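You operate a simulated robot arm through the tools that you are given. There is no shell and no other tool.

The job below is to be done with a simulated robot arm. You get a single attempt, and the scene is never put back.

## Task
Put things in order on the worktop by the fridge. At the end: the grey cloth is on the brown cork pot mat; the green short oil bottle stands where the clear mustard jar stood; the purple herb pot stands where the green short oil bottle stood; the clear mustard jar stands where the grey cloth stood; whatever was shut is shut again. Leave all else as you found it, and nothing knocked over.

It is judged by the outcome, as a careful person would: the job done as asked, and still so three seconds after it is handed in. It fails if anything else is knocked over, pushed out of place, dropped, spilled or broken. Flat cloth is picked up by pressing the open fingertips on it (5 to 10 N) and closing them slowly along it; thin cloth reads only 2 to 8 mm in the jaws.

## Robot
A 5-joint arm with a two-finger parallel gripper, fixed in place. Base frame: the origin is at the foot of the arm, x ahead of it, y to its left, z up; the work surface is at about z = 0. Units: mm, rad, N and s.
With the tool pointing down near the work surface it reaches from about 260 to 600 mm from the base axis. Its first joint turns from -1.152 to 1.152 rad. The tool tilts only in the upright plane through the base axis and itself; it spins freely about its own axis. Payload 1.57 kg.
Tool frame: the origin (TCP) lies between the finger pads and is the grasp point; the fingertips stand 30 mm ahead of it; z points along the fingers, y is the line along which they close. The gripper opens to 80 mm. The fingers are 17 mm wide and 12 mm thick; the gripper's body (40 by 82 mm) begins 80 mm behind the TCP.
Orientation is that of the tool frame in the base frame, as a unit quaternion [w, x, y, z]. With the fingers straight down and closing along the base's y, the tool's x points along the base's -x, its y along +y and its z along -z.

## Interface
- The arm moves only by the tool nudge_tool. Its argument "deltas" is a list that holds one entry, the list of rows, each a list of 7 numbers: the turn, a rotation vector about the base's x, y, z in rad, then the shift along the base's x, y, z in mm, then the finger opening in mm, from 0 to 80. In form: [[[ax, ay, az, dx, dy, dz, jaw], ...]]. A call has 1 to 20 rows; each row is the pose to reach, as a shift and turn from the pose commanded when the call began. Rows are played at 5 a second. More than 50 mm and 0.15 rad between two rows, or a gripper value outside its range, and nothing of the call is played. A pose out of reach is approached as far as the arm can. The call stops where the force on the tool passes 40 N (or 10 N more than at its start, if that is more) or the arm is blocked; 0.2 s more then pass. Each finger travels about 153 mm/s and halts on what it meets, pressing with about 43 N; the grip force reading is that of the motor and also rises with nothing between the fingers. The clock runs only during rows and for 0.2 s after the last one: add rows that repeat a pose to give the fingers time. The reply holds the time, the measured pose of the TCP, the force on the tool along the base axes, the opening and the grip force, in the units named above and with some noise, with the torque about the TCP (base axes, N m) and any sound that the robot's microphone picked up.
- Cameras (640 x 400 px; columns grow to the right, rows downward): "scene" is fixed at [58.6, 424.8, 514.1]; the picture's right is [-0.41, -0.91, 0.00], its down [-0.60, 0.27, -0.75] and it looks along [0.69, -0.31, -0.66] (base axes); focal length 254 px, centre (320, 200). "wrist" rides on the gripper at [72, -7, -122] in the tool frame; the picture's right is [0.09, 1.00, 0.00], its down [-0.84, 0.08, -0.54] and it looks along [-0.54, 0.05, 0.84] (tool axes); focal length 238 px, centre (320, 200). There is no depth. A picture from a camera that has moved, and an enlarged one, comes with that camera's place and axes in the base frame and with its lens.
- grab_frame(camera): a new picture of that camera. The clock stands still meanwhile.
- enlarge(camera, box): a new picture of the part [left, top, right, bottom] of that camera's present view, enlarged. The clock stands still meanwhile.
- close_job(): hands the job in; it is judged then, once.

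Nothing tells you positions but the pictures and the camera data. Unless the task says otherwise, let go and move clear before handing in.

The tools are called after "Request:" as a command line: name --argument value ..., lists and objects as JSON in quotes. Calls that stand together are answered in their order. nudge_tool: Moves the arm, as the interface text tells. Its arguments: {"type":"object","properties":{"deltas":{"type":"array","items":{"type":"array","items":{"type":"array","items":{"type":"number"}}}}},"required":["deltas"]} The other tools are called the same way: grab_frame (camera) takes a picture; enlarge (camera, box) takes an enlarged picture of a part of a camera's view; close_job () hands the job in.

At the start:

```text
time: 0.0
position: [377.4, 139.1, 325.7]
tcp_rot: [0.0, 0.0, 1.0, 0.001]
contact_force: [0.2, 0.4, -1.0]
torque: [0.02, 0.0, -0.01]
opening: 79.9
grasp_force: 0.0
```

scene: 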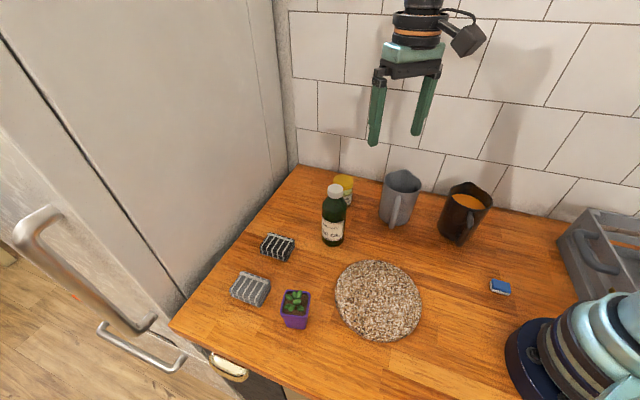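
wrist: 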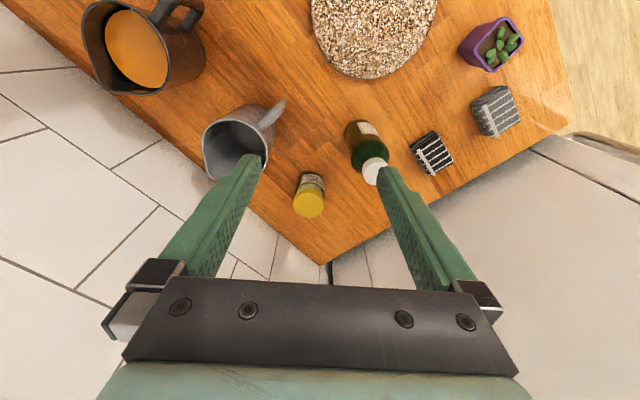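

I see a worktop with a green bottle, a yellow-lidded jar behind it, two jugs, a dark striped item, a grey folded item, a purple herb pot and a cork mat. I'll look closer before planning.

Request:
enlarge --camera "scene" --box '[200, 160, 440, 350]'

Request:
enlarge --camera "scene" --box '[300, 150, 420, 260]'

Request:
enlarge --camera "wrist" --box '[280, 0, 580, 240]'

Request:
enlarge --camera "scene" --box '[440, 200, 640, 400]'

```text
2.11 times, centred on (320, 255) of scene
camera zoom: at [58.6, 424.8, 514.1], right [-0.41, -0.91, 0.0], down [-0.6, 0.27, -0.75], along [0.69, -0.31, -0.66], focal length 535 px, centre (320, 84)
```

zoom: 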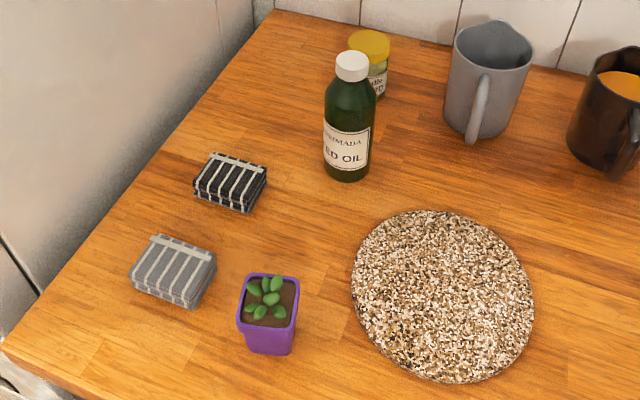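

```text
3.64 times, centred on (360, 205) of scene
camera zoom: at [58.6, 424.8, 514.1], right [-0.41, -0.91, 0.0], down [-0.6, 0.27, -0.75], along [0.69, -0.31, -0.66], focal length 924 px, centre (174, 182)
```

zoom: 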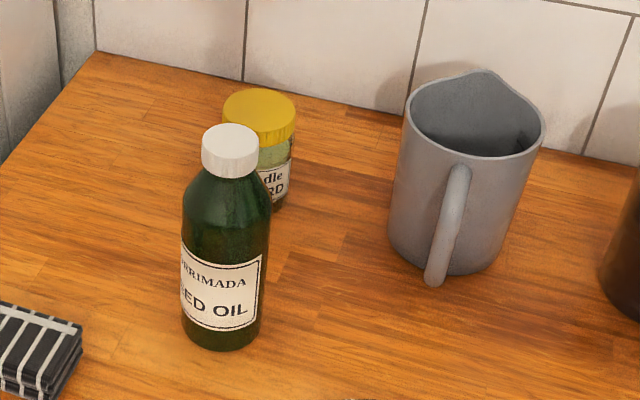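

```text
1.67 times, centred on (430, 120) of wrist
camera zoom: at [304.3, 133.4, 447.9], right [-0.09, 1.0, 0.0], down [0.84, 0.08, 0.54], along [0.54, 0.05, -0.84], focal length 397 px, centre (137, 333)
```

zoom: 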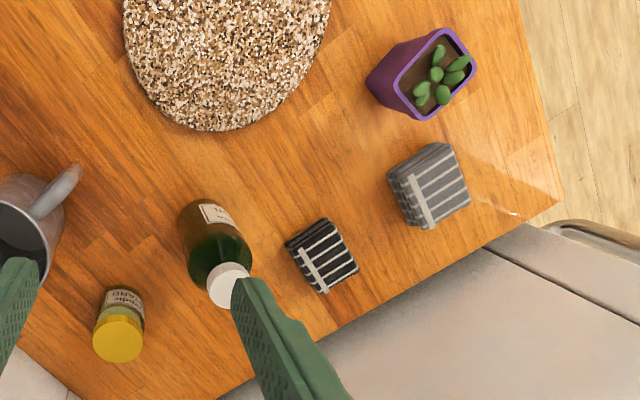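

```text
2.00 times, centred on (540, 300) of scene
camera zoom: at [58.6, 424.8, 514.1], right [-0.41, -0.91, 0.0], down [-0.6, 0.27, -0.75], along [0.69, -0.31, -0.66], focal length 508 px, centre (-120, 0)
```

zoom: 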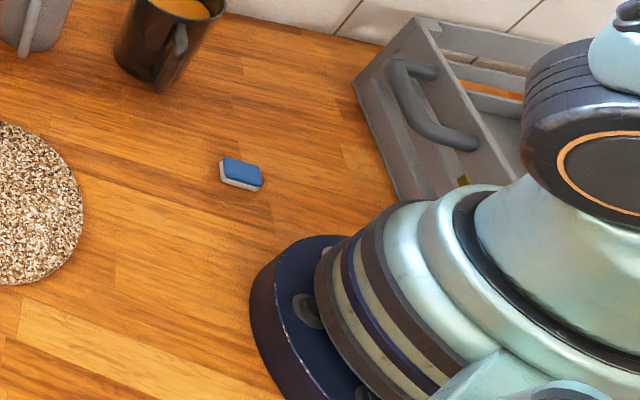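

The items are: grey cloth about (382, 444), black cloth about (470, 357), pot about (283, 374), bottle about (434, 218), jar about (541, 135) and mat about (248, 205). I'll move the arm high above the grey cloth for a closer wrist view.

Request:
nudge_tool --deltas '[[[0, 0, 0, -5, 30, -8, 80], [0, 0, 0, -10, 60, -15, 80], [0, 0, 0, -15, 90, -23, 80], [0, 0, 0, -20, 120, -30, 80], [0, 0, 0, -25, 150, -38, 80], [0, 0, 0, -30, 180, -45, 80], [0, 0, 0, -35, 210, -53, 80], [0, 0, 0, -40, 240, -60, 80], [0, 0, 0, -44, 270, -68, 80], [0, 0, 0, -47, 300, -76, 80], [0, 0, 0, -47, 300, -76, 80]]]'

Request:
grab_frame --camera "wrist"

Request:
grab_frame --camera "scene"

```text
time: 2.4
position: [328.0, 439.8, 252.3]
tcp_rot: [-0.001, 0.0, 1.0, 0.0]
contact_force: [-0.2, 0.7, 0.7]
torque: [-0.01, 0.0, 0.02]
opening: 79.8
grasp_force: 0.1
```

```text
taken
camera wrist: at [255.5, 435.0, 372.2], right [-0.09, 1.0, 0.0], down [0.84, 0.08, 0.54], along [0.54, 0.05, -0.84], focal length 238 px, centre (320, 200)
```

wrist: 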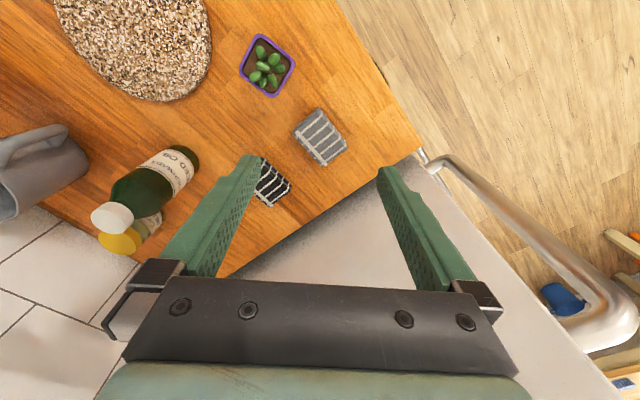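

```text
taken
```

scene: 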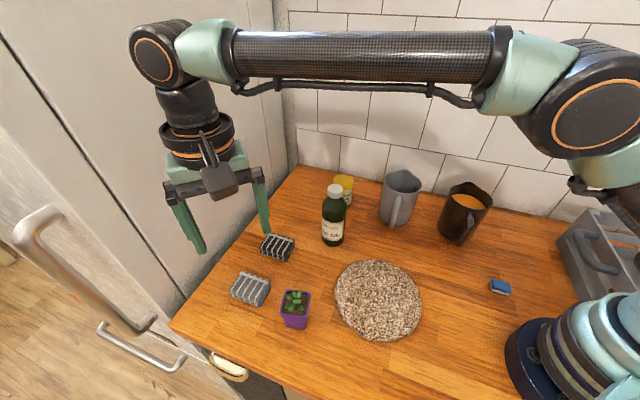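

The arm holds fine above that area. I'll zoom in on the grey cloth and pot in the wrist view.

Request:
enlarge --camera "wrist" --box '[220, 20, 380, 120]'

Request:
enlarge --camera "wrist" --box '[250, 90, 378, 170]'

Request:
enlarge --camera "scene" --box '[210, 220, 338, 340]'

```text
4.00 times, centred on (300, 70) of wrist
camera zoom: at [255.5, 435.0, 372.2], right [-0.09, 1.0, 0.0], down [0.84, 0.08, 0.54], along [0.54, 0.05, -0.84], focal length 953 px, centre (400, 720)
```

zoom: 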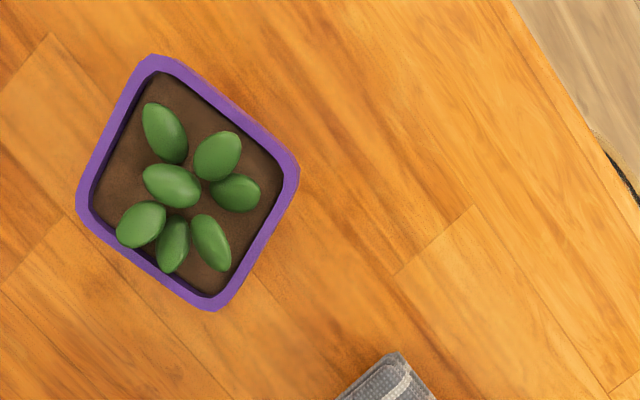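

```text
5.00 times, centred on (314, 130) of wrist
camera zoom: at [255.5, 435.0, 372.2], right [-0.09, 1.0, 0.0], down [0.84, 0.08, 0.54], along [0.54, 0.05, -0.84], focal length 1192 px, centre (350, 550)
```

zoom: 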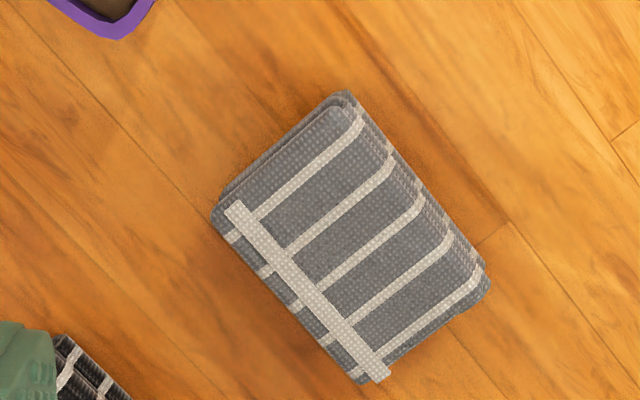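

```text
3.33 times, centred on (274, 280) of scene
camera zoom: at [58.6, 424.8, 514.1], right [-0.41, -0.91, 0.0], down [-0.6, 0.27, -0.75], along [0.69, -0.31, -0.66], focal length 847 px, centre (473, -67)
```

zoom: 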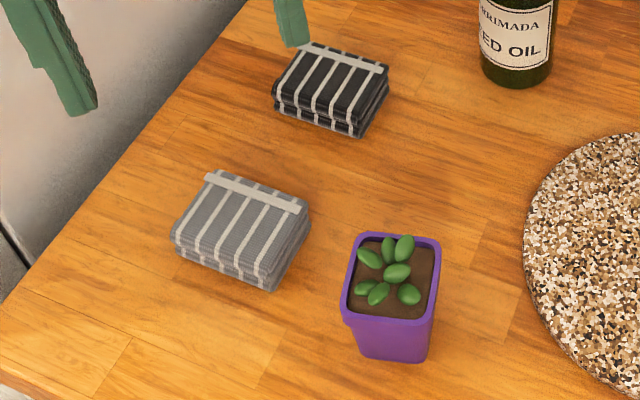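

The grey cloth is a folded stack, about 72 x 52 mm, centred near (377, 446) with its long axis at about 45° to the base x axis. I'll turn the gripper so it closes across the short side, come down to a hover, and check the alignment.

Request:
nudge_tool --deltas '[[[0, 0, 0.1, 6, 1, -10, 80], [0, 0, 0.2, 12, 2, -20, 80], [0, 0, 0.3, 18, 3, -30, 80], [0, 0, 0.4, 24, 4, -40, 80], [0, 0, 0.5, 30, 5, -50, 80], [0, 0, 0.6, 36, 6, -60, 80], [0, 0, 0.7, 42, 7, -75, 80], [0, 0, 0.78, 47, 7, -90, 80], [0, 0, 0.78, 47, 7, -105, 80], [0, 0, 0.78, 47, 7, -120, 80], [0, 0, 0.78, 47, 7, -120, 80], [0, 0, 0.78, 47, 7, -120, 80]]]'

Request:
grab_frame --camera "wrist"

Request:
grab_frame --camera "scene"

```text
time: 5.0
position: [376.2, 447.2, 130.8]
tcp_rot: [0.0, -0.38, 0.925, 0.0]
contact_force: [-0.2, -0.2, 0.6]
torque: [0.03, 0.03, 0.0]
opening: 80.0
grasp_force: 0.0
```

```text
taken
camera wrist: at [328.4, 391.8, 253.0], right [-0.77, 0.64, 0.0], down [0.54, 0.64, 0.54], along [0.35, 0.42, -0.84], focal length 238 px, centre (320, 200)
```

wrist: 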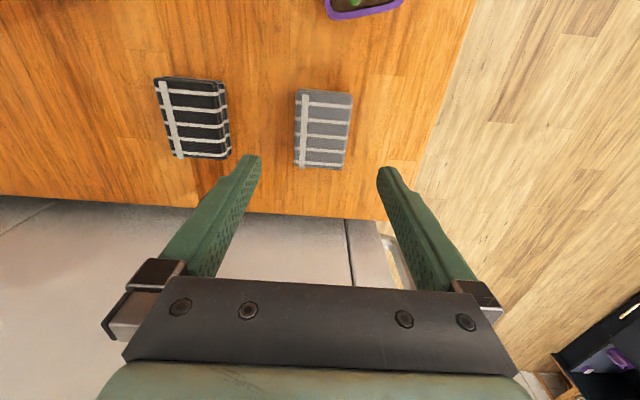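

```text
taken
```

scene: 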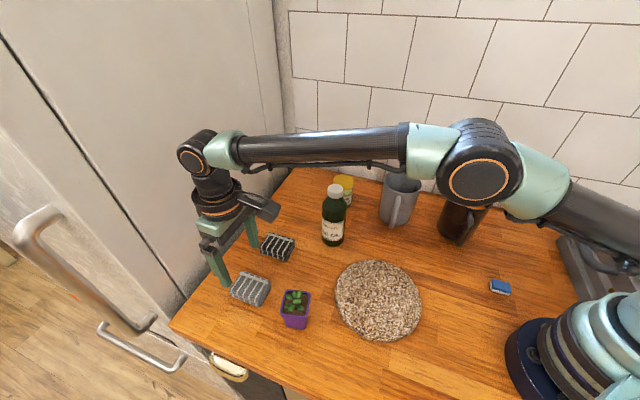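

The cloth sits between the fingers and almost square to them. I'll zoom in to measure its offset.

Request:
enlarge --camera "wrist" --box '[240, 70, 400, 190]'

Request:
enlarge --camera "wrist" --box '[130, 60, 290, 180]'

Request:
enlarge --camera "scene" --box '[180, 200, 320, 320]'

```text
3.33 times, centred on (320, 130) of wrist
camera zoom: at [328.4, 391.8, 253.0], right [-0.77, 0.64, 0.0], down [0.54, 0.64, 0.54], along [0.35, 0.42, -0.84], focal length 794 px, centre (320, 433)
```

zoom: 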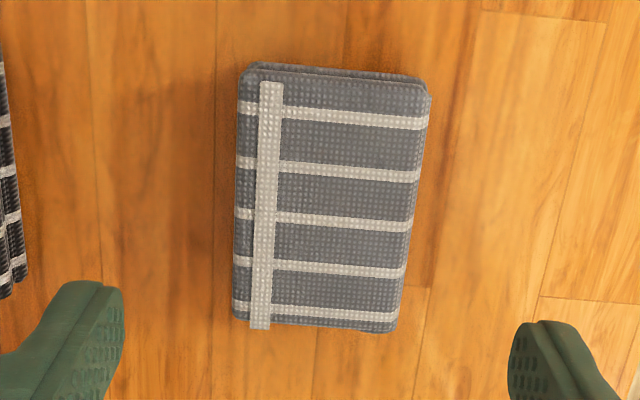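

```text
3.33 times, centred on (210, 120) of wrist
camera zoom: at [328.4, 391.8, 253.0], right [-0.77, 0.64, 0.0], down [0.54, 0.64, 0.54], along [0.35, 0.42, -0.84], focal length 794 px, centre (687, 467)
```

zoom: 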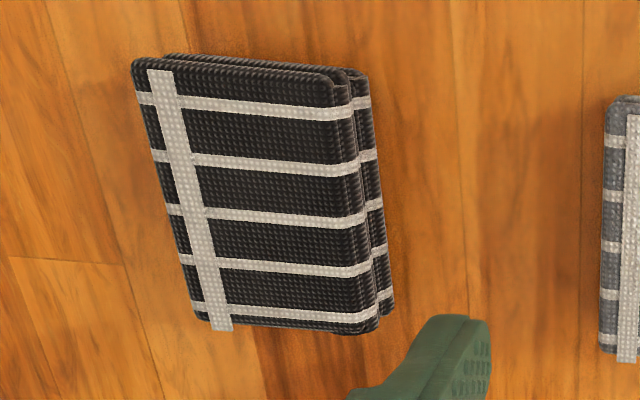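

```text
3.33 times, centred on (250, 260) of scene
camera zoom: at [58.6, 424.8, 514.1], right [-0.41, -0.91, 0.0], down [-0.6, 0.27, -0.75], along [0.69, -0.31, -0.66], focal length 847 px, centre (553, 0)
```

zoom: 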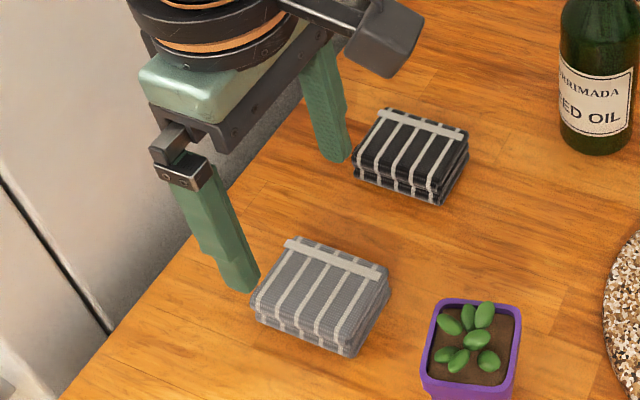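

The cloth centre is about (375, 448) and its angle matches the gripper. I'll go down beside it with fingertips about 5 mm above the surface and check before closing.

Request:
nudge_tool --deltas '[[[0, 0, 0.005, -2, 2, -15, 80], [0, 0, 0.005, -2, 2, -30, 80], [0, 0, 0.005, -2, 2, -45, 80], [0, 0, 0.005, -2, 2, -60, 80], [0, 0, 0.005, -2, 2, -75, 80], [0, 0, 0.005, -2, 2, -85, 80], [0, 0, 0.005, -2, 2, -92, 80], [0, 0, 0.005, -2, 2, -95, 80], [0, 0, 0.005, -2, 2, -95, 80]]]'

Request:
grab_frame --camera "wrist"

Request:
enlarge --camera "scene" --box '[180, 200, 320, 320]'

```text
time: 7.0
position: [374.5, 448.6, 35.2]
tcp_rot: [-0.001, -0.382, 0.924, 0.0]
contact_force: [0.9, -0.1, -0.3]
torque: [0.0, -0.04, 0.01]
opening: 80.0
grasp_force: 0.1
```

```text
taken
camera wrist: at [327.8, 393.9, 155.8], right [-0.77, 0.64, 0.0], down [0.54, 0.65, 0.54], along [0.35, 0.42, -0.84], focal length 238 px, centre (320, 200)
```

wrist: 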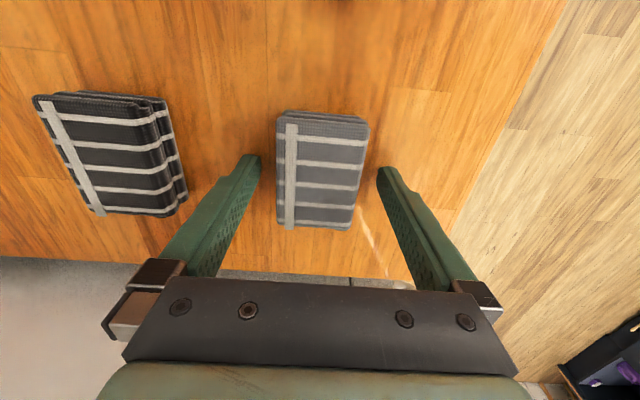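

```text
3.33 times, centred on (250, 260) of scene
camera zoom: at [58.6, 424.8, 514.1], right [-0.41, -0.91, 0.0], down [-0.6, 0.27, -0.75], along [0.69, -0.31, -0.66], focal length 847 px, centre (553, 0)
```

zoom: 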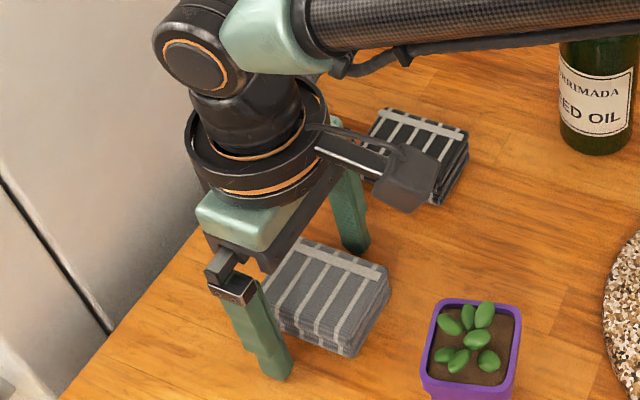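

The fingers straddle the cloth evenly. I'll close slowly and watch the opening and the force.

Request:
nudge_tool --deltas '[[[0, 0, 0, 0, 0, 0, 74], [0, 0, 0, 0, 0, 0, 68], [0, 0, 0, 0, 0, 0, 63], [0, 0, 0, 0, 0, 0, 59], [0, 0, 0, 0, 0, 0, 56], [0, 0, 0, 0, 0, 0, 53], [0, 0, 0, 0, 0, 0, 50], [0, 0, 0, 0, 0, 0, 48], [0, 0, 0, 0, 0, 0, 46], [0, 0, 0, 0, 0, 0, 46]]]'

Request:
grab_frame --camera "wrist"

```text
time: 9.2
position: [375.4, 448.2, 33.6]
tcp_rot: [0.0, -0.382, 0.924, 0.0]
contact_force: [0.1, -0.2, 1.2]
torque: [0.01, 0.02, -0.03]
opening: 52.6
grasp_force: 43.1
```

```text
taken
camera wrist: at [327.8, 393.9, 156.0], right [-0.77, 0.64, 0.0], down [0.54, 0.65, 0.54], along [0.35, 0.42, -0.84], focal length 238 px, centre (320, 200)
```

wrist: 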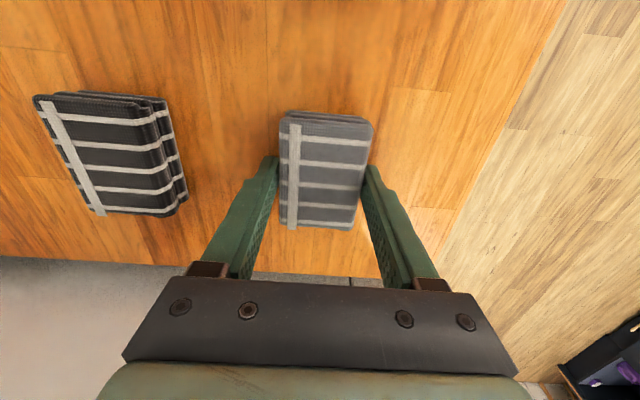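

The cloth is held at 52.6 mm with 43 N. I'll lift it straight up and check it comes along.

Request:
nudge_tool --deltas '[[[0, 0, 0, 0, 0, 5, 44], [0, 0, 0, 0, 0, 15, 44], [0, 0, 0, 0, 0, 30, 44], [0, 0, 0, 0, 0, 50, 44], [0, 0, 0, 0, 0, 75, 44], [0, 0, 0, 0, 0, 100, 44], [0, 0, 0, 0, 0, 120, 44], [0, 0, 0, 0, 0, 120, 44]]]'

Request:
grab_frame --camera "wrist"

Request:
grab_frame --camera "scene"

```text
time: 11.0
position: [374.9, 446.7, 155.7]
tcp_rot: [0.0, -0.383, 0.924, 0.0]
contact_force: [0.0, 0.5, -1.1]
torque: [-0.01, 0.01, -0.02]
opening: 52.7
grasp_force: 42.9
```

```text
taken
camera wrist: at [326.7, 392.8, 276.9], right [-0.77, 0.64, 0.0], down [0.54, 0.65, 0.54], along [0.35, 0.42, -0.84], focal length 238 px, centre (320, 200)
```

wrist: 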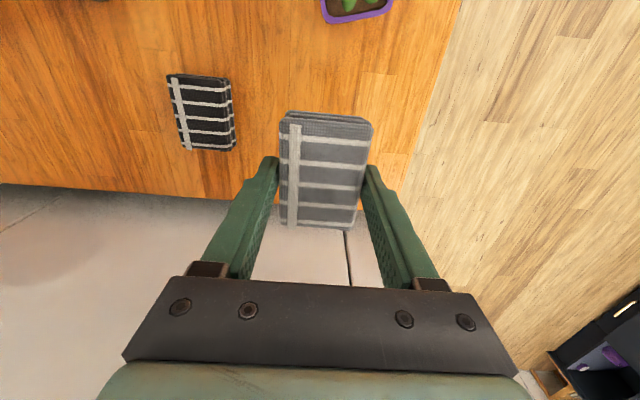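

```text
taken
```

scene: 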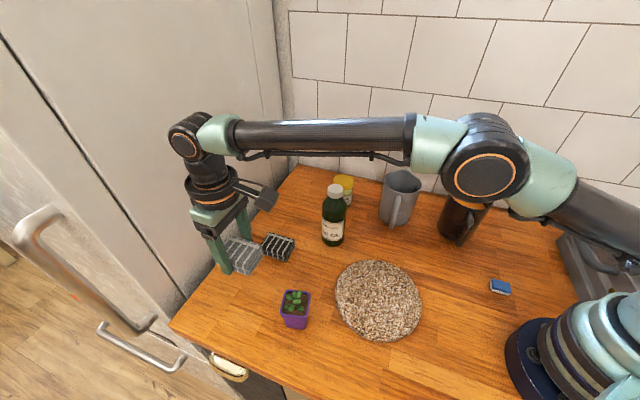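

The cloth is held firmly. I'll carry it over to above the cork mat at about (248, 205).

Request:
nudge_tool --deltas '[[[0, 0, 0, -6, -11, 0, 44], [0, 0, 0, -17, -32, 0, 44], [0, 0, 0, -28, -54, 0, 44], [0, 0, 0, -40, -76, 0, 44], [0, 0, 0, -51, -98, 0, 44], [0, 0, 0, -63, -120, 0, 44], [0, 0, 0, -74, -142, 0, 44], [0, 0, 0, -86, -164, 0, 44], [0, 0, 0, -97, -186, 0, 44], [0, 0, 0, -109, -208, 0, 44], [0, 0, 0, -120, -230, 0, 44], [0, 0, 0, -127, -243, 0, 44], [0, 0, 0, -127, -243, 0, 44]]]'

Request:
grab_frame --camera "wrist"

Request:
grab_frame --camera "scene"

```text
time: 13.8
position: [247.6, 203.6, 155.2]
tcp_rot: [0.0, -0.383, 0.924, 0.0]
contact_force: [0.7, 0.3, 0.0]
torque: [0.01, 0.02, 0.02]
opening: 52.6
grasp_force: 42.6
```

```text
taken
camera wrist: at [201.0, 150.0, 276.6], right [-0.77, 0.64, 0.0], down [0.54, 0.65, 0.54], along [0.35, 0.42, -0.84], focal length 238 px, centre (320, 200)
```

wrist: 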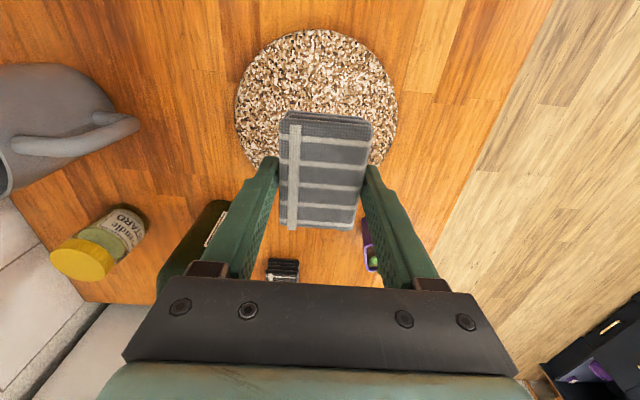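

```text
taken
```

scene: 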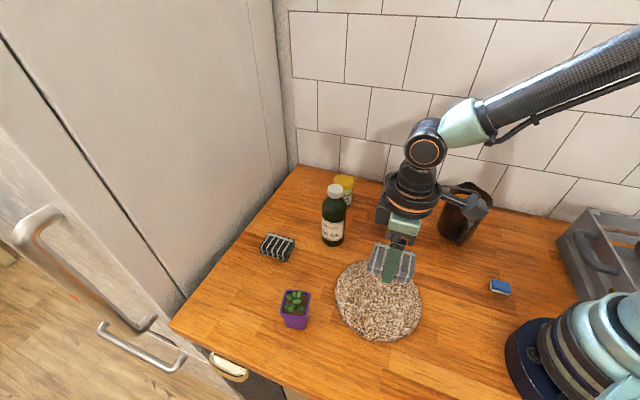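

The mat's centre works out at about (255, 202) with a radius of about 90 mm, so I'll shift 8 mm and come down to just above it.

Request:
nudge_tool --deltas '[[[0, 0, 0, 3, 0, -10, 44], [0, 0, 0, 7, -2, -25, 44], [0, 0, 0, 7, -2, -45, 44], [0, 0, 0, 7, -2, -65, 44], [0, 0, 0, 7, -2, -80, 44], [0, 0, 0, 7, -2, -92, 44], [0, 0, 0, 7, -2, -100, 44], [0, 0, 0, 7, -2, -104, 44], [0, 0, 0, 7, -2, -104, 44]]]'

Request:
enlarge --camera "scene" --box '[310, 200, 450, 350]'

Request:
grab_frame --camera "wrist"

```text
time: 15.8
position: [256.1, 202.7, 52.0]
tcp_rot: [0.0, -0.383, 0.924, 0.0]
contact_force: [-0.4, 0.0, 0.2]
torque: [-0.01, 0.0, 0.02]
opening: 52.8
grasp_force: 43.3
```

```text
2.67 times, centred on (380, 275) of scene
camera zoom: at [58.6, 424.8, 514.1], right [-0.41, -0.91, 0.0], down [-0.6, 0.27, -0.75], along [0.69, -0.31, -0.66], focal length 677 px, centre (160, 0)
```

zoom: 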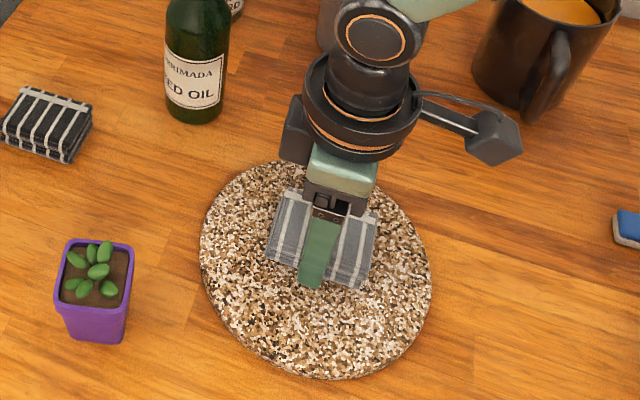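

```text
taken
camera wrist: at [208.9, 148.3, 173.4], right [-0.77, 0.64, 0.0], down [0.54, 0.65, 0.54], along [0.35, 0.42, -0.84], focal length 238 px, centre (320, 200)
```

wrist: 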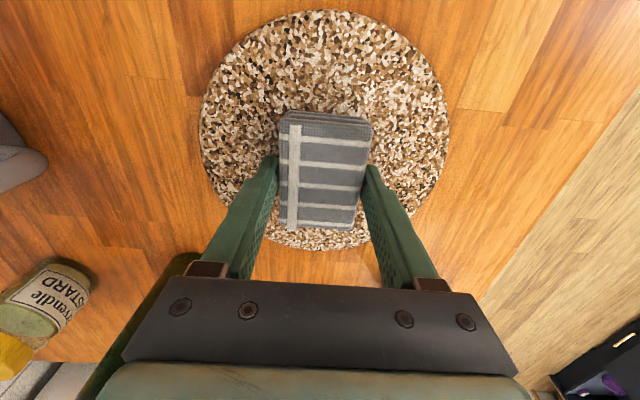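

The cloth is centred over the mat. I'll lower it in small steps until I feel contact.

Request:
nudge_tool --deltas '[[[0, 0, 0, 0, 2, -1.5, 44], [0, 0, 0, 0, 2, -3, 44], [0, 0, 0, 0, 2, -4.5, 44], [0, 0, 0, 0, 2, -6, 44], [0, 0, 0, 0, 2, -6, 44]]]'

```text
time: 17.0
position: [256.4, 205.7, 45.7]
tcp_rot: [0.0, -0.383, 0.924, 0.0]
contact_force: [-5.4, -1.1, 19.2]
torque: [-0.04, 0.18, 0.04]
opening: 52.5
grasp_force: 42.5
```

Contact is made (19 N upward). I'll ease off by 1 mm and open the fingers gently.

Request:
nudge_tool --deltas '[[[0, 0, 0, 0, 0, 1, 44], [0, 0, 0, 0, 0, 1, 50], [0, 0, 0, 0, 0, 1, 54], [0, 0, 0, 0, 0, 1, 58], [0, 0, 0, 0, 0, 1, 64], [0, 0, 0, 0, 0, 1, 70], [0, 0, 0, 0, 0, 1, 76], [0, 0, 0, 0, 0, 1, 78], [0, 0, 0, 0, 0, 1, 78]]]'

Request:
grab_frame --camera "wrist"

```text
time: 19.0
position: [255.9, 204.4, 46.2]
tcp_rot: [0.0, -0.383, 0.924, 0.0]
contact_force: [-0.2, -0.3, -0.1]
torque: [0.0, 0.02, 0.01]
opening: 77.8
grasp_force: 0.0
```

```text
taken
camera wrist: at [208.7, 150.0, 168.0], right [-0.77, 0.64, 0.0], down [0.54, 0.65, 0.54], along [0.35, 0.42, -0.84], focal length 238 px, centre (320, 200)
```

wrist: 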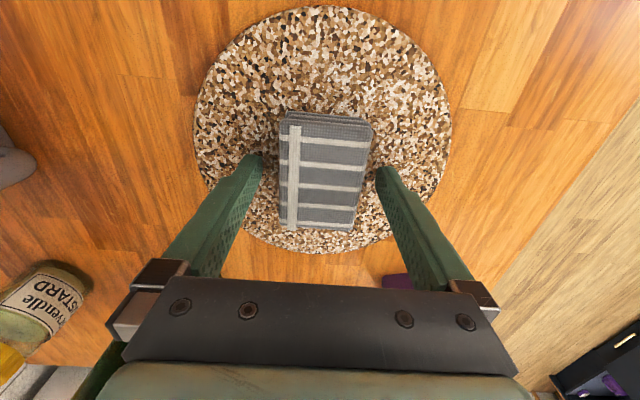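

The cloth rests on the mat. I'll rise straight up, then go over to hover above the mustard jar.

Request:
nudge_tool --deltas '[[[0, 0, 0, 0, 0, 8, 80], [0, 0, 0, 0, 0, 25, 80], [0, 0, 0, 0, 0, 50, 80], [0, 0, 0, 0, 0, 85, 80], [0, 0, 0, 0, 0, 120, 80], [0, 0, 0, 0, 0, 155, 80], [0, 0, 0, 0, 0, 185, 80], [0, 0, 0, 0, 0, 205, 80], [0, 0, 0, 25, -6, 208, 80], [0, 0, 0, 60, -14, 208, 80], [0, 0, 0, 95, -22, 208, 80], [0, 0, 0, 130, -31, 208, 80], [0, 0, 0, 165, -40, 208, 80], [0, 0, 0, 200, -49, 208, 80], [0, 0, 0, 235, -58, 205, 80], [0, 0, 0, 260, -65, 200, 80], [0, 0, 0, 278, -68, 190, 80], [0, 0, 0, 284, -69, 180, 80], [0, 0, 0, 284, -69, 180, 80]]]'

Request:
grab_frame --camera "wrist"

Request:
grab_frame --camera "scene"

```text
time: 23.0
position: [540.7, 136.3, 225.0]
tcp_rot: [0.0, -0.383, 0.924, 0.0]
contact_force: [0.2, -0.1, -0.1]
torque: [-0.03, 0.0, -0.02]
opening: 80.2
grasp_force: 0.1
```

```text
taken
camera wrist: at [493.0, 81.3, 347.7], right [-0.77, 0.64, 0.0], down [0.54, 0.65, 0.54], along [0.35, 0.42, -0.84], focal length 238 px, centre (320, 200)
```

wrist: 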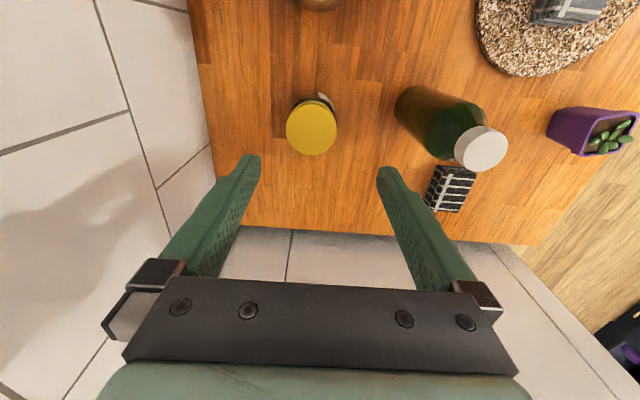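

```text
taken
```

scene: 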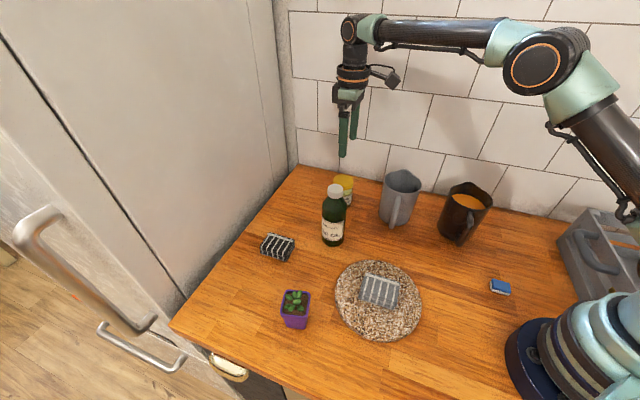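

Request:
enlarge --camera "wrist" --box '[250, 60, 390, 180]'

Request:
enlarge --camera "wrist" --box '[380, 60, 540, 220]'

Request:
enlarge --camera "scene" --box '[300, 120, 420, 260]'

```text
3.33 times, centred on (320, 120) of wrist
camera zoom: at [493.0, 81.3, 347.7], right [-0.77, 0.64, 0.0], down [0.54, 0.65, 0.54], along [0.35, 0.42, -0.84], focal length 794 px, centre (320, 467)
```

zoom: 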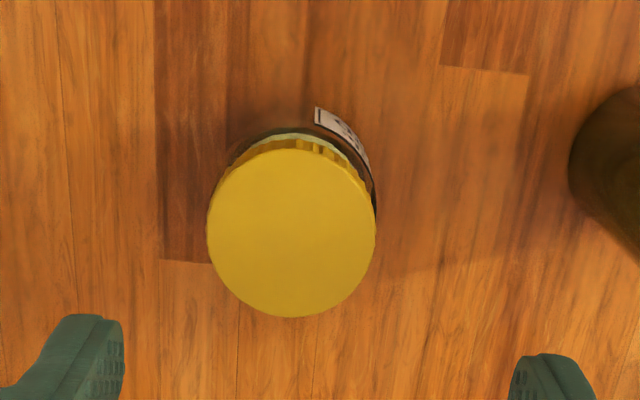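

```text
2.50 times, centred on (460, 140) of wrist
camera zoom: at [493.0, 81.3, 347.7], right [-0.77, 0.64, 0.0], down [0.54, 0.65, 0.54], along [0.35, 0.42, -0.84], focal length 596 px, centre (-30, 350)
```

zoom: 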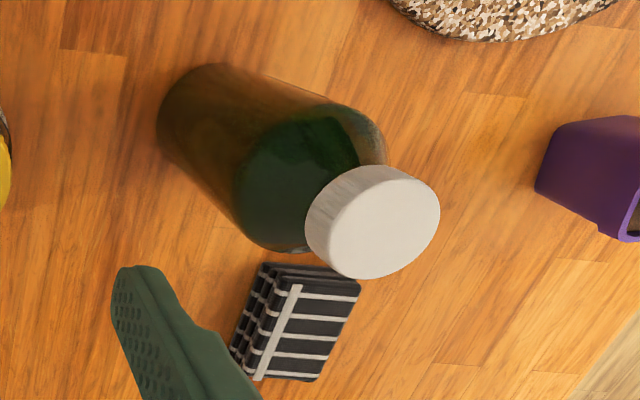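

```text
2.86 times, centred on (360, 190) of scene
camera zoom: at [58.6, 424.8, 514.1], right [-0.41, -0.91, 0.0], down [-0.6, 0.27, -0.75], along [0.69, -0.31, -0.66], focal length 726 px, centre (206, 229)
```

zoom: 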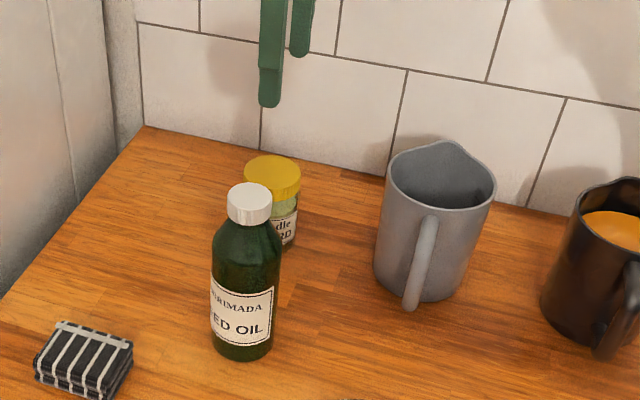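

The jar centre works out at about (547, 133), with a height of about 95 mm and a lid diameter of about 53 mm. I'll centre over it and come down to just above the lid to check the alignment.

Request:
nudge_tool --deltas '[[[0, 0, 0, 4, -2, -15, 80], [0, 0, 0, 7.5, -3.5, -35, 80], [0, 0, 0, 7.5, -3.5, -55, 80], [0, 0, 0, 7.5, -3.5, -72, 80], [0, 0, 0, 7.5, -3.5, -84, 80], [0, 0, 0, 7.5, -3.5, -88, 80], [0, 0, 0, 7.5, -3.5, -88, 80]]]'

Request:
grab_frame --camera "wrist"

Request:
enlarge --camera "scene" --box '[300, 120, 420, 260]'

```text
time: 24.6
position: [547.1, 132.1, 138.4]
tcp_rot: [0.0, -0.383, 0.924, 0.0]
contact_force: [-0.7, -0.2, -0.2]
torque: [0.03, 0.0, -0.01]
opening: 80.0
grasp_force: 0.0
```

```text
taken
camera wrist: at [499.1, 78.1, 260.2], right [-0.77, 0.64, 0.0], down [0.54, 0.65, 0.54], along [0.35, 0.42, -0.84], focal length 238 px, centre (320, 200)
```

wrist: 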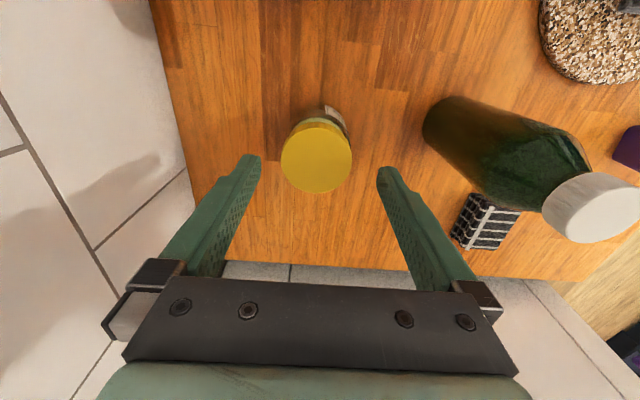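

```text
2.86 times, centred on (360, 190) of scene
camera zoom: at [58.6, 424.8, 514.1], right [-0.41, -0.91, 0.0], down [-0.6, 0.27, -0.75], along [0.69, -0.31, -0.66], focal length 726 px, centre (206, 229)
```

zoom: 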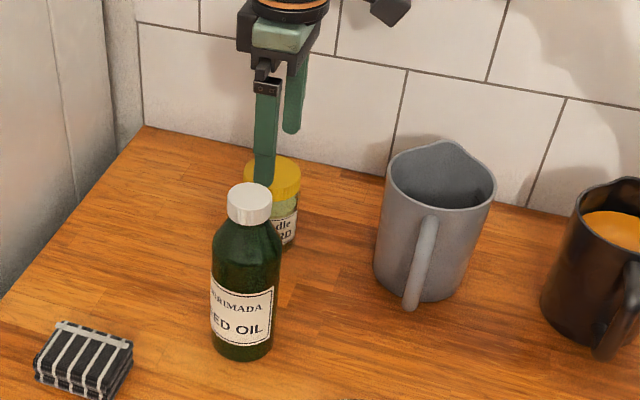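

The alignment is good; the lid is about 2–3 mm off centre, so I'll correct that and go down to about z = 58 around the jar.

Request:
nudge_tool --deltas '[[[0, 0, 0, -1, -2, -8, 80], [0, 0, 0, -1, -2, -20, 80], [0, 0, 0, -1, -2, -35, 80], [0, 0, 0, -1, -2, -50, 80], [0, 0, 0, -1, -2, -65, 80], [0, 0, 0, -1, -2, -76, 80], [0, 0, 0, -1, -2, -80, 80], [0, 0, 0, -1, -2, -80, 80]]]'

Request:
grab_frame --camera "wrist"

Request:
enlarge --camera "scene" --box '[300, 120, 420, 260]'

```text
time: 26.4
position: [546.0, 130.2, 57.5]
tcp_rot: [0.0, -0.383, 0.924, -0.001]
contact_force: [-0.1, 0.9, -0.2]
torque: [0.04, 0.03, -0.02]
opening: 80.3
grasp_force: 0.0
```

```text
taken
camera wrist: at [499.0, 75.5, 179.6], right [-0.77, 0.64, 0.0], down [0.54, 0.65, 0.54], along [0.35, 0.42, -0.84], focal length 238 px, centre (320, 200)
```

wrist: 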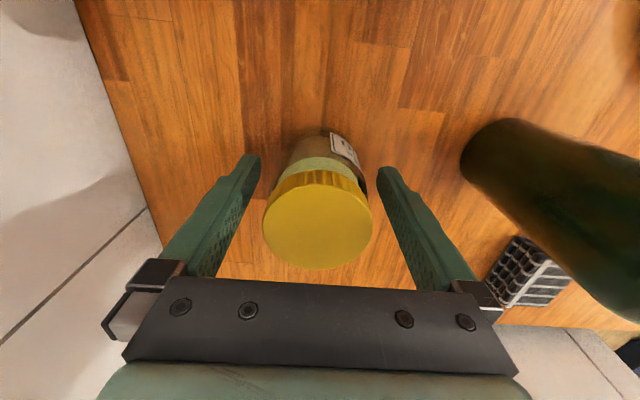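

```text
2.86 times, centred on (360, 190) of scene
camera zoom: at [58.6, 424.8, 514.1], right [-0.41, -0.91, 0.0], down [-0.6, 0.27, -0.75], along [0.69, -0.31, -0.66], focal length 726 px, centre (206, 229)
```

zoom: 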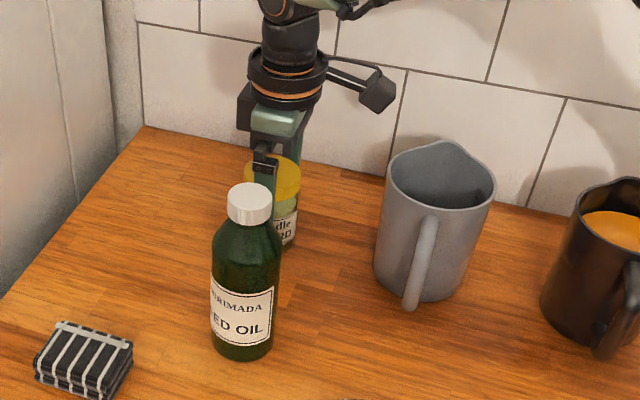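

The jar is nicely centred between the fingers. I'll close slowly.

Request:
nudge_tool --deltas '[[[0, 0, 0, 0, 0, 0, 74], [0, 0, 0, 0, 0, 0, 68], [0, 0, 0, 0, 0, 0, 63], [0, 0, 0, 0, 0, 0, 60], [0, 0, 0, 0, 0, 0, 57], [0, 0, 0, 0, 0, 0, 54], [0, 0, 0, 0, 0, 0, 51], [0, 0, 0, 0, 0, 0, 48], [0, 0, 0, 0, 0, 0, 45], [0, 0, 0, 0, 0, 0, 42], [0, 0, 0, 0, 0, 0, 42]]]'

Request:
grab_frame --camera "wrist"

```text
time: 28.8
position: [547.2, 129.8, 59.0]
tcp_rot: [0.0, -0.383, 0.924, 0.0]
contact_force: [-0.3, 0.5, 1.7]
torque: [0.12, 0.07, 0.0]
opening: 55.6
grasp_force: 42.8
```

```text
taken
camera wrist: at [499.0, 75.5, 179.8], right [-0.77, 0.64, 0.0], down [0.54, 0.65, 0.54], along [0.35, 0.42, -0.84], focal length 238 px, centre (320, 200)
```

wrist: 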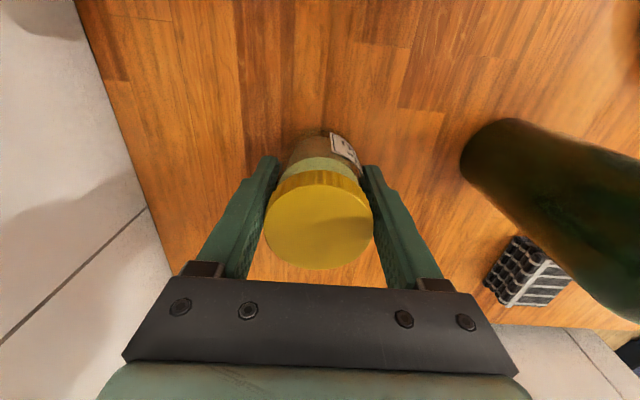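

The jar is held at 55.6 mm. I'll lift it straight up to clear the bottle's height.

Request:
nudge_tool --deltas '[[[0, 0, 0, 0, 0, 4, 42], [0, 0, 0, 0, 0, 12, 42], [0, 0, 0, 0, 0, 25, 42], [0, 0, 0, 0, 0, 45, 42], [0, 0, 0, 0, 0, 70, 42], [0, 0, 0, 0, 0, 95, 42], [0, 0, 0, 0, 0, 120, 42], [0, 0, 0, 0, 0, 145, 42], [0, 0, 0, 0, 0, 168, 42], [0, 0, 0, 0, 0, 185, 42], [0, 0, 0, 0, 0, 192, 42], [0, 0, 0, 0, 0, 192, 42]]]'

Request:
grab_frame --camera "wrist"

Request:
grab_frame --camera "scene"

```text
time: 31.4
position: [545.7, 130.1, 250.8]
tcp_rot: [0.0, -0.383, 0.924, 0.0]
contact_force: [0.5, 0.9, -2.3]
torque: [-0.01, 0.01, -0.03]
opening: 55.6
grasp_force: 43.0
```

```text
taken
camera wrist: at [498.6, 75.4, 371.4], right [-0.77, 0.64, 0.0], down [0.54, 0.65, 0.54], along [0.35, 0.42, -0.84], focal length 238 px, centre (320, 200)
```

wrist: 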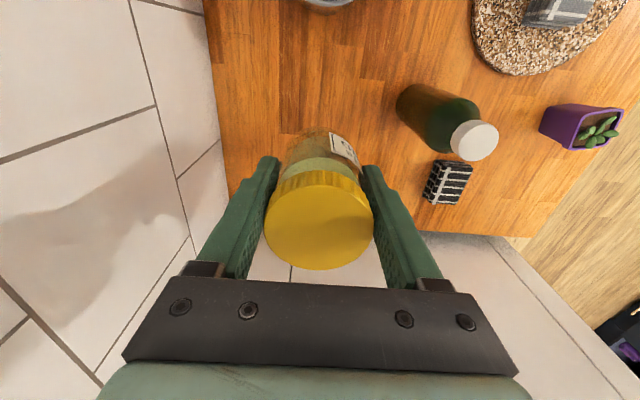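

```text
taken
```

scene: 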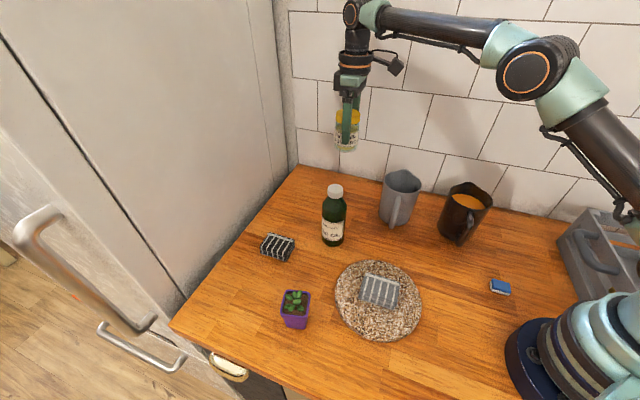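

I'll carry the jar in an arc outside and above the bottle, to near the cloth's old spot.

Request:
nudge_tool --deltas '[[[0, 0, 0, -4, 10, 0, 42], [0, 0, 0, -9.6, 23.6, 0, 42], [0, 0, 0, -18, 50.2, 0, 42], [0, 0, 0, -27.7, 76.4, 0, 42], [0, 0, 0, -38.7, 102, 0, 42], [0, 0, 0, -50.9, 127.1, 0, 42], [0, 0, 0, -64.4, 151.5, 0, 42], [0, 0, 0, -79.1, 175.2, 0, 42], [0, 0, 0, -95, 198.1, 0, 42], [0, 0, 0, -112, 220.3, 0, 42], [0, 0, 0, -130.1, 241.5, 0, 42], [0, 0, 0, -149.2, 261.8, 0, 42], [0, 0, 0, -169.3, 281.1, 0, 42], [0, 0, 0, -180, 291, 0, 42], [0, 0, 0, -187, 297, 0, 42], [0, 0, 0, -187, 297, 0, 42]]]'

Request:
grab_frame --camera "wrist"

Request:
grab_frame --camera "scene"

```text
time: 34.8
position: [359.0, 428.5, 250.7]
tcp_rot: [0.0, -0.383, 0.924, 0.0]
contact_force: [-0.3, 0.8, -2.7]
torque: [-0.04, 0.02, 0.02]
opening: 55.3
grasp_force: 43.1
```

```text
taken
camera wrist: at [311.8, 373.4, 371.1], right [-0.77, 0.64, 0.0], down [0.54, 0.65, 0.54], along [0.35, 0.42, -0.84], focal length 238 px, centre (320, 200)
```

wrist: 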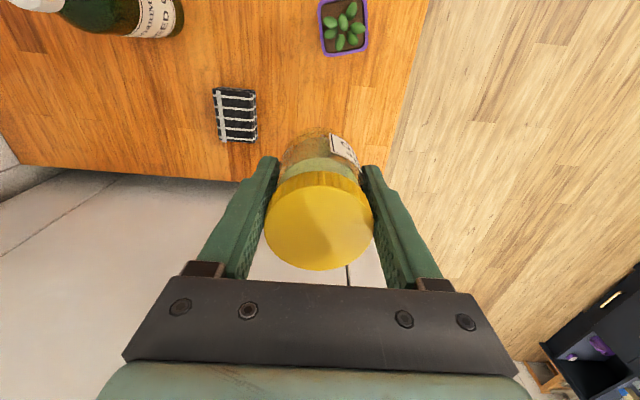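

```text
taken
```

scene: 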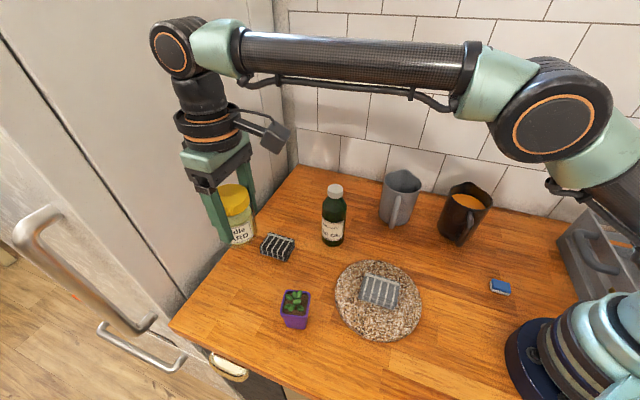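

I'll move to the cloth's old centre (375, 448) and lower the jar to just above the surface.

Request:
nudge_tool --deltas '[[[0, 0, 0, 3, 4, -10, 42], [0, 0, 0, 8, 10, -30, 42], [0, 0, 0, 13, 16, -55, 42], [0, 0, 0, 16, 20.5, -80, 42], [0, 0, 0, 16, 20.5, -105, 42], [0, 0, 0, 16, 20.5, -130, 42], [0, 0, 0, 16, 20.5, -152, 42], [0, 0, 0, 16, 20.5, -168, 42], [0, 0, 0, 16, 20.5, -178, 42], [0, 0, 0, 16, 20.5, -183, 42], [0, 0, 0, 16, 20.5, -183, 42]]]'

Request:
enlarge --camera "scene" --box '[180, 180, 340, 340]'

```text
time: 37.2
position: [376.4, 447.2, 67.4]
tcp_rot: [0.0, -0.383, 0.924, 0.0]
contact_force: [-0.5, -0.3, -1.4]
torque: [0.03, 0.0, 0.0]
opening: 55.3
grasp_force: 43.2
```

```text
2.50 times, centred on (260, 260) of scene
camera zoom: at [58.6, 424.8, 514.1], right [-0.41, -0.91, 0.0], down [-0.6, 0.27, -0.75], along [0.69, -0.31, -0.66], focal length 635 px, centre (470, 50)
```

zoom: 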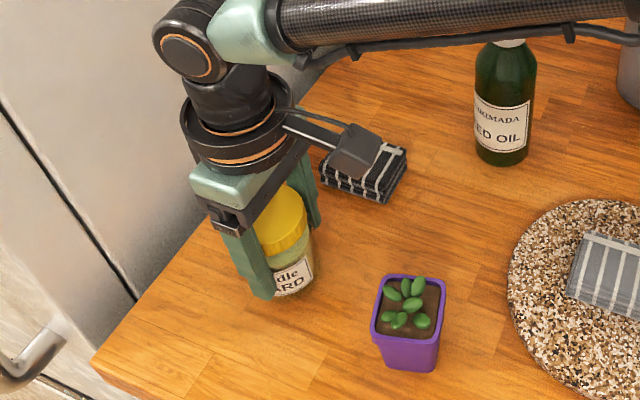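

The jar is about 9 mm above the worktop and upright. I'll lower it gently to contact.

Request:
nudge_tool --deltas '[[[0, 0, 0, 0, 0.5, -2, 42], [0, 0, 0, 0, 0.5, -4, 42], [0, 0, 0, 0, 0.5, -6, 42], [0, 0, 0, 0, 0.5, -7.5, 42], [0, 0, 0, 0, 0.5, -8.5, 42], [0, 0, 0, 0, 0.5, -8.5, 42]]]'

```text
time: 38.6
position: [376.3, 447.7, 58.8]
tcp_rot: [0.0, -0.383, 0.924, 0.0]
contact_force: [0.2, -0.6, 0.1]
torque: [0.0, -0.04, -0.01]
opening: 55.1
grasp_force: 42.9
```

Nearly touching. I'll take another millimetre in small steps.

Request:
nudge_tool --deltas '[[[0, 0, 0, 0, 0, -0.5, 42], [0, 0, 0, 0, 0, -1, 42], [0, 0, 0, 0, 0, -1, 42]]]'

```text
time: 39.4
position: [375.2, 448.8, 57.9]
tcp_rot: [0.001, -0.382, 0.924, 0.0]
contact_force: [-1.1, -6.1, 13.5]
torque: [-0.07, 0.25, 0.08]
opening: 55.4
grasp_force: 43.3
```

The jar is on the surface. I'll ease off by 0.5 mm and open slowly.

Request:
nudge_tool --deltas '[[[0, 0, 0, 0, 0, 0.5, 42], [0, 0, 0, 0, 0, 0.5, 50], [0, 0, 0, 0, 0, 0.5, 56], [0, 0, 0, 0, 0, 0.5, 60], [0, 0, 0, 0, 0, 0.5, 66], [0, 0, 0, 0, 0, 0.5, 72], [0, 0, 0, 0, 0, 0.5, 78], [0, 0, 0, 0, 0, 0.5, 80], [0, 0, 0, 0, 0, 0.5, 80]]]'

Request:
grab_frame --camera "wrist"

Request:
enlarge --camera "scene" --box '[180, 180, 340, 340]'

```text
time: 41.4
position: [374.7, 448.7, 58.8]
tcp_rot: [0.0, -0.383, 0.924, 0.0]
contact_force: [-0.3, 0.0, 0.0]
torque: [-0.02, 0.04, 0.01]
opening: 80.0
grasp_force: 0.0
```

```text
taken
camera wrist: at [327.5, 394.3, 179.6], right [-0.77, 0.64, 0.0], down [0.54, 0.65, 0.54], along [0.35, 0.42, -0.84], focal length 238 px, centre (320, 200)
```

wrist: 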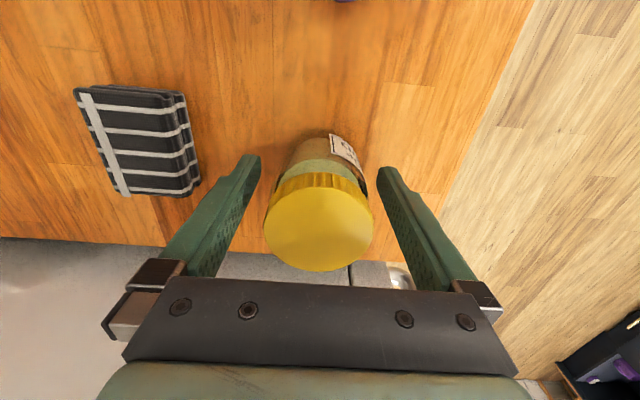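

```text
2.50 times, centred on (260, 260) of scene
camera zoom: at [58.6, 424.8, 514.1], right [-0.41, -0.91, 0.0], down [-0.6, 0.27, -0.75], along [0.69, -0.31, -0.66], focal length 635 px, centre (470, 50)
```

zoom: 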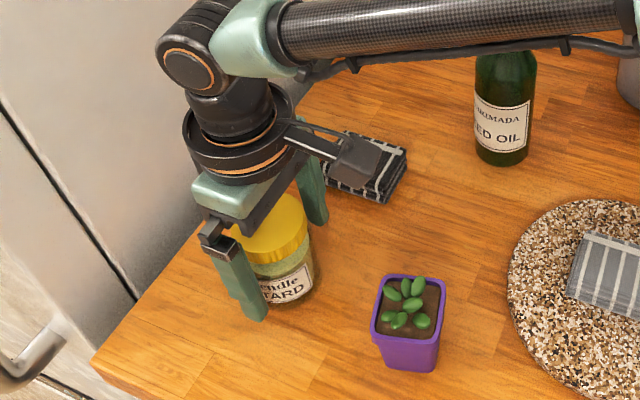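

The jar stands at the cloth's old spot. I'll rise straight up and go across to hover above the bottle.

Request:
nudge_tool --deltas '[[[0, 0, 0, 0, 0, 6, 80], [0, 0, 0, 0, 0, 20, 80], [0, 0, 0, 0, 0, 45, 80], [0, 0, 0, 0, 0, 75, 80], [0, 0, 0, 0, 0, 105, 80], [0, 0, 0, 0, 0, 135, 80], [0, 0, 0, 0, 0, 165, 80], [0, 0, 0, 0, 0, 185, 80], [0, 0, 0, 3, -11, 195, 80], [0, 0, 0, 10, -37, 205, 80], [0, 0, 0, 18, -66, 212, 80], [0, 0, 0, 26, -95, 212, 80], [0, 0, 0, 34, -124, 212, 80], [0, 0, 0, 42, -153, 212, 80], [0, 0, 0, 50, -182, 212, 80], [0, 0, 0, 57, -209, 212, 80], [0, 0, 0, 62, -226, 212, 80], [0, 0, 0, 63, -232, 212, 80], [0, 0, 0, 63, -232, 212, 80]]]'

Request:
grab_frame --camera "wrist"

Request:
grab_frame --camera "scene"

```text
time: 45.4
position: [438.9, 217.8, 270.8]
tcp_rot: [-0.001, -0.383, 0.924, 0.0]
contact_force: [0.0, 0.1, 0.1]
torque: [0.02, -0.03, -0.02]
opening: 80.0
grasp_force: 0.1
out of reach, approached as far as the arm can: row 8
```

```text
taken
camera wrist: at [390.9, 161.8, 391.8], right [-0.77, 0.64, 0.0], down [0.54, 0.65, 0.54], along [0.35, 0.42, -0.84], focal length 238 px, centre (320, 200)
```

wrist: 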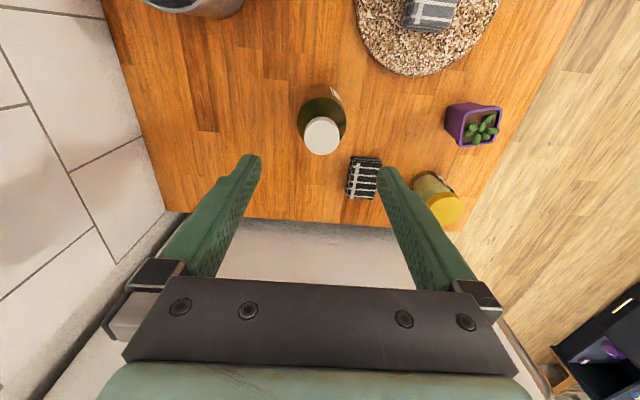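

```text
taken
```

scene: 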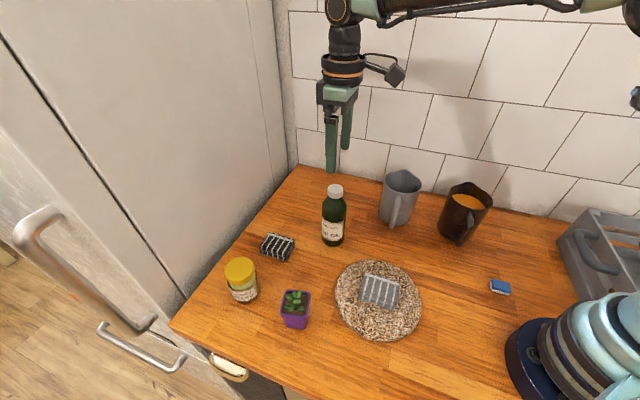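

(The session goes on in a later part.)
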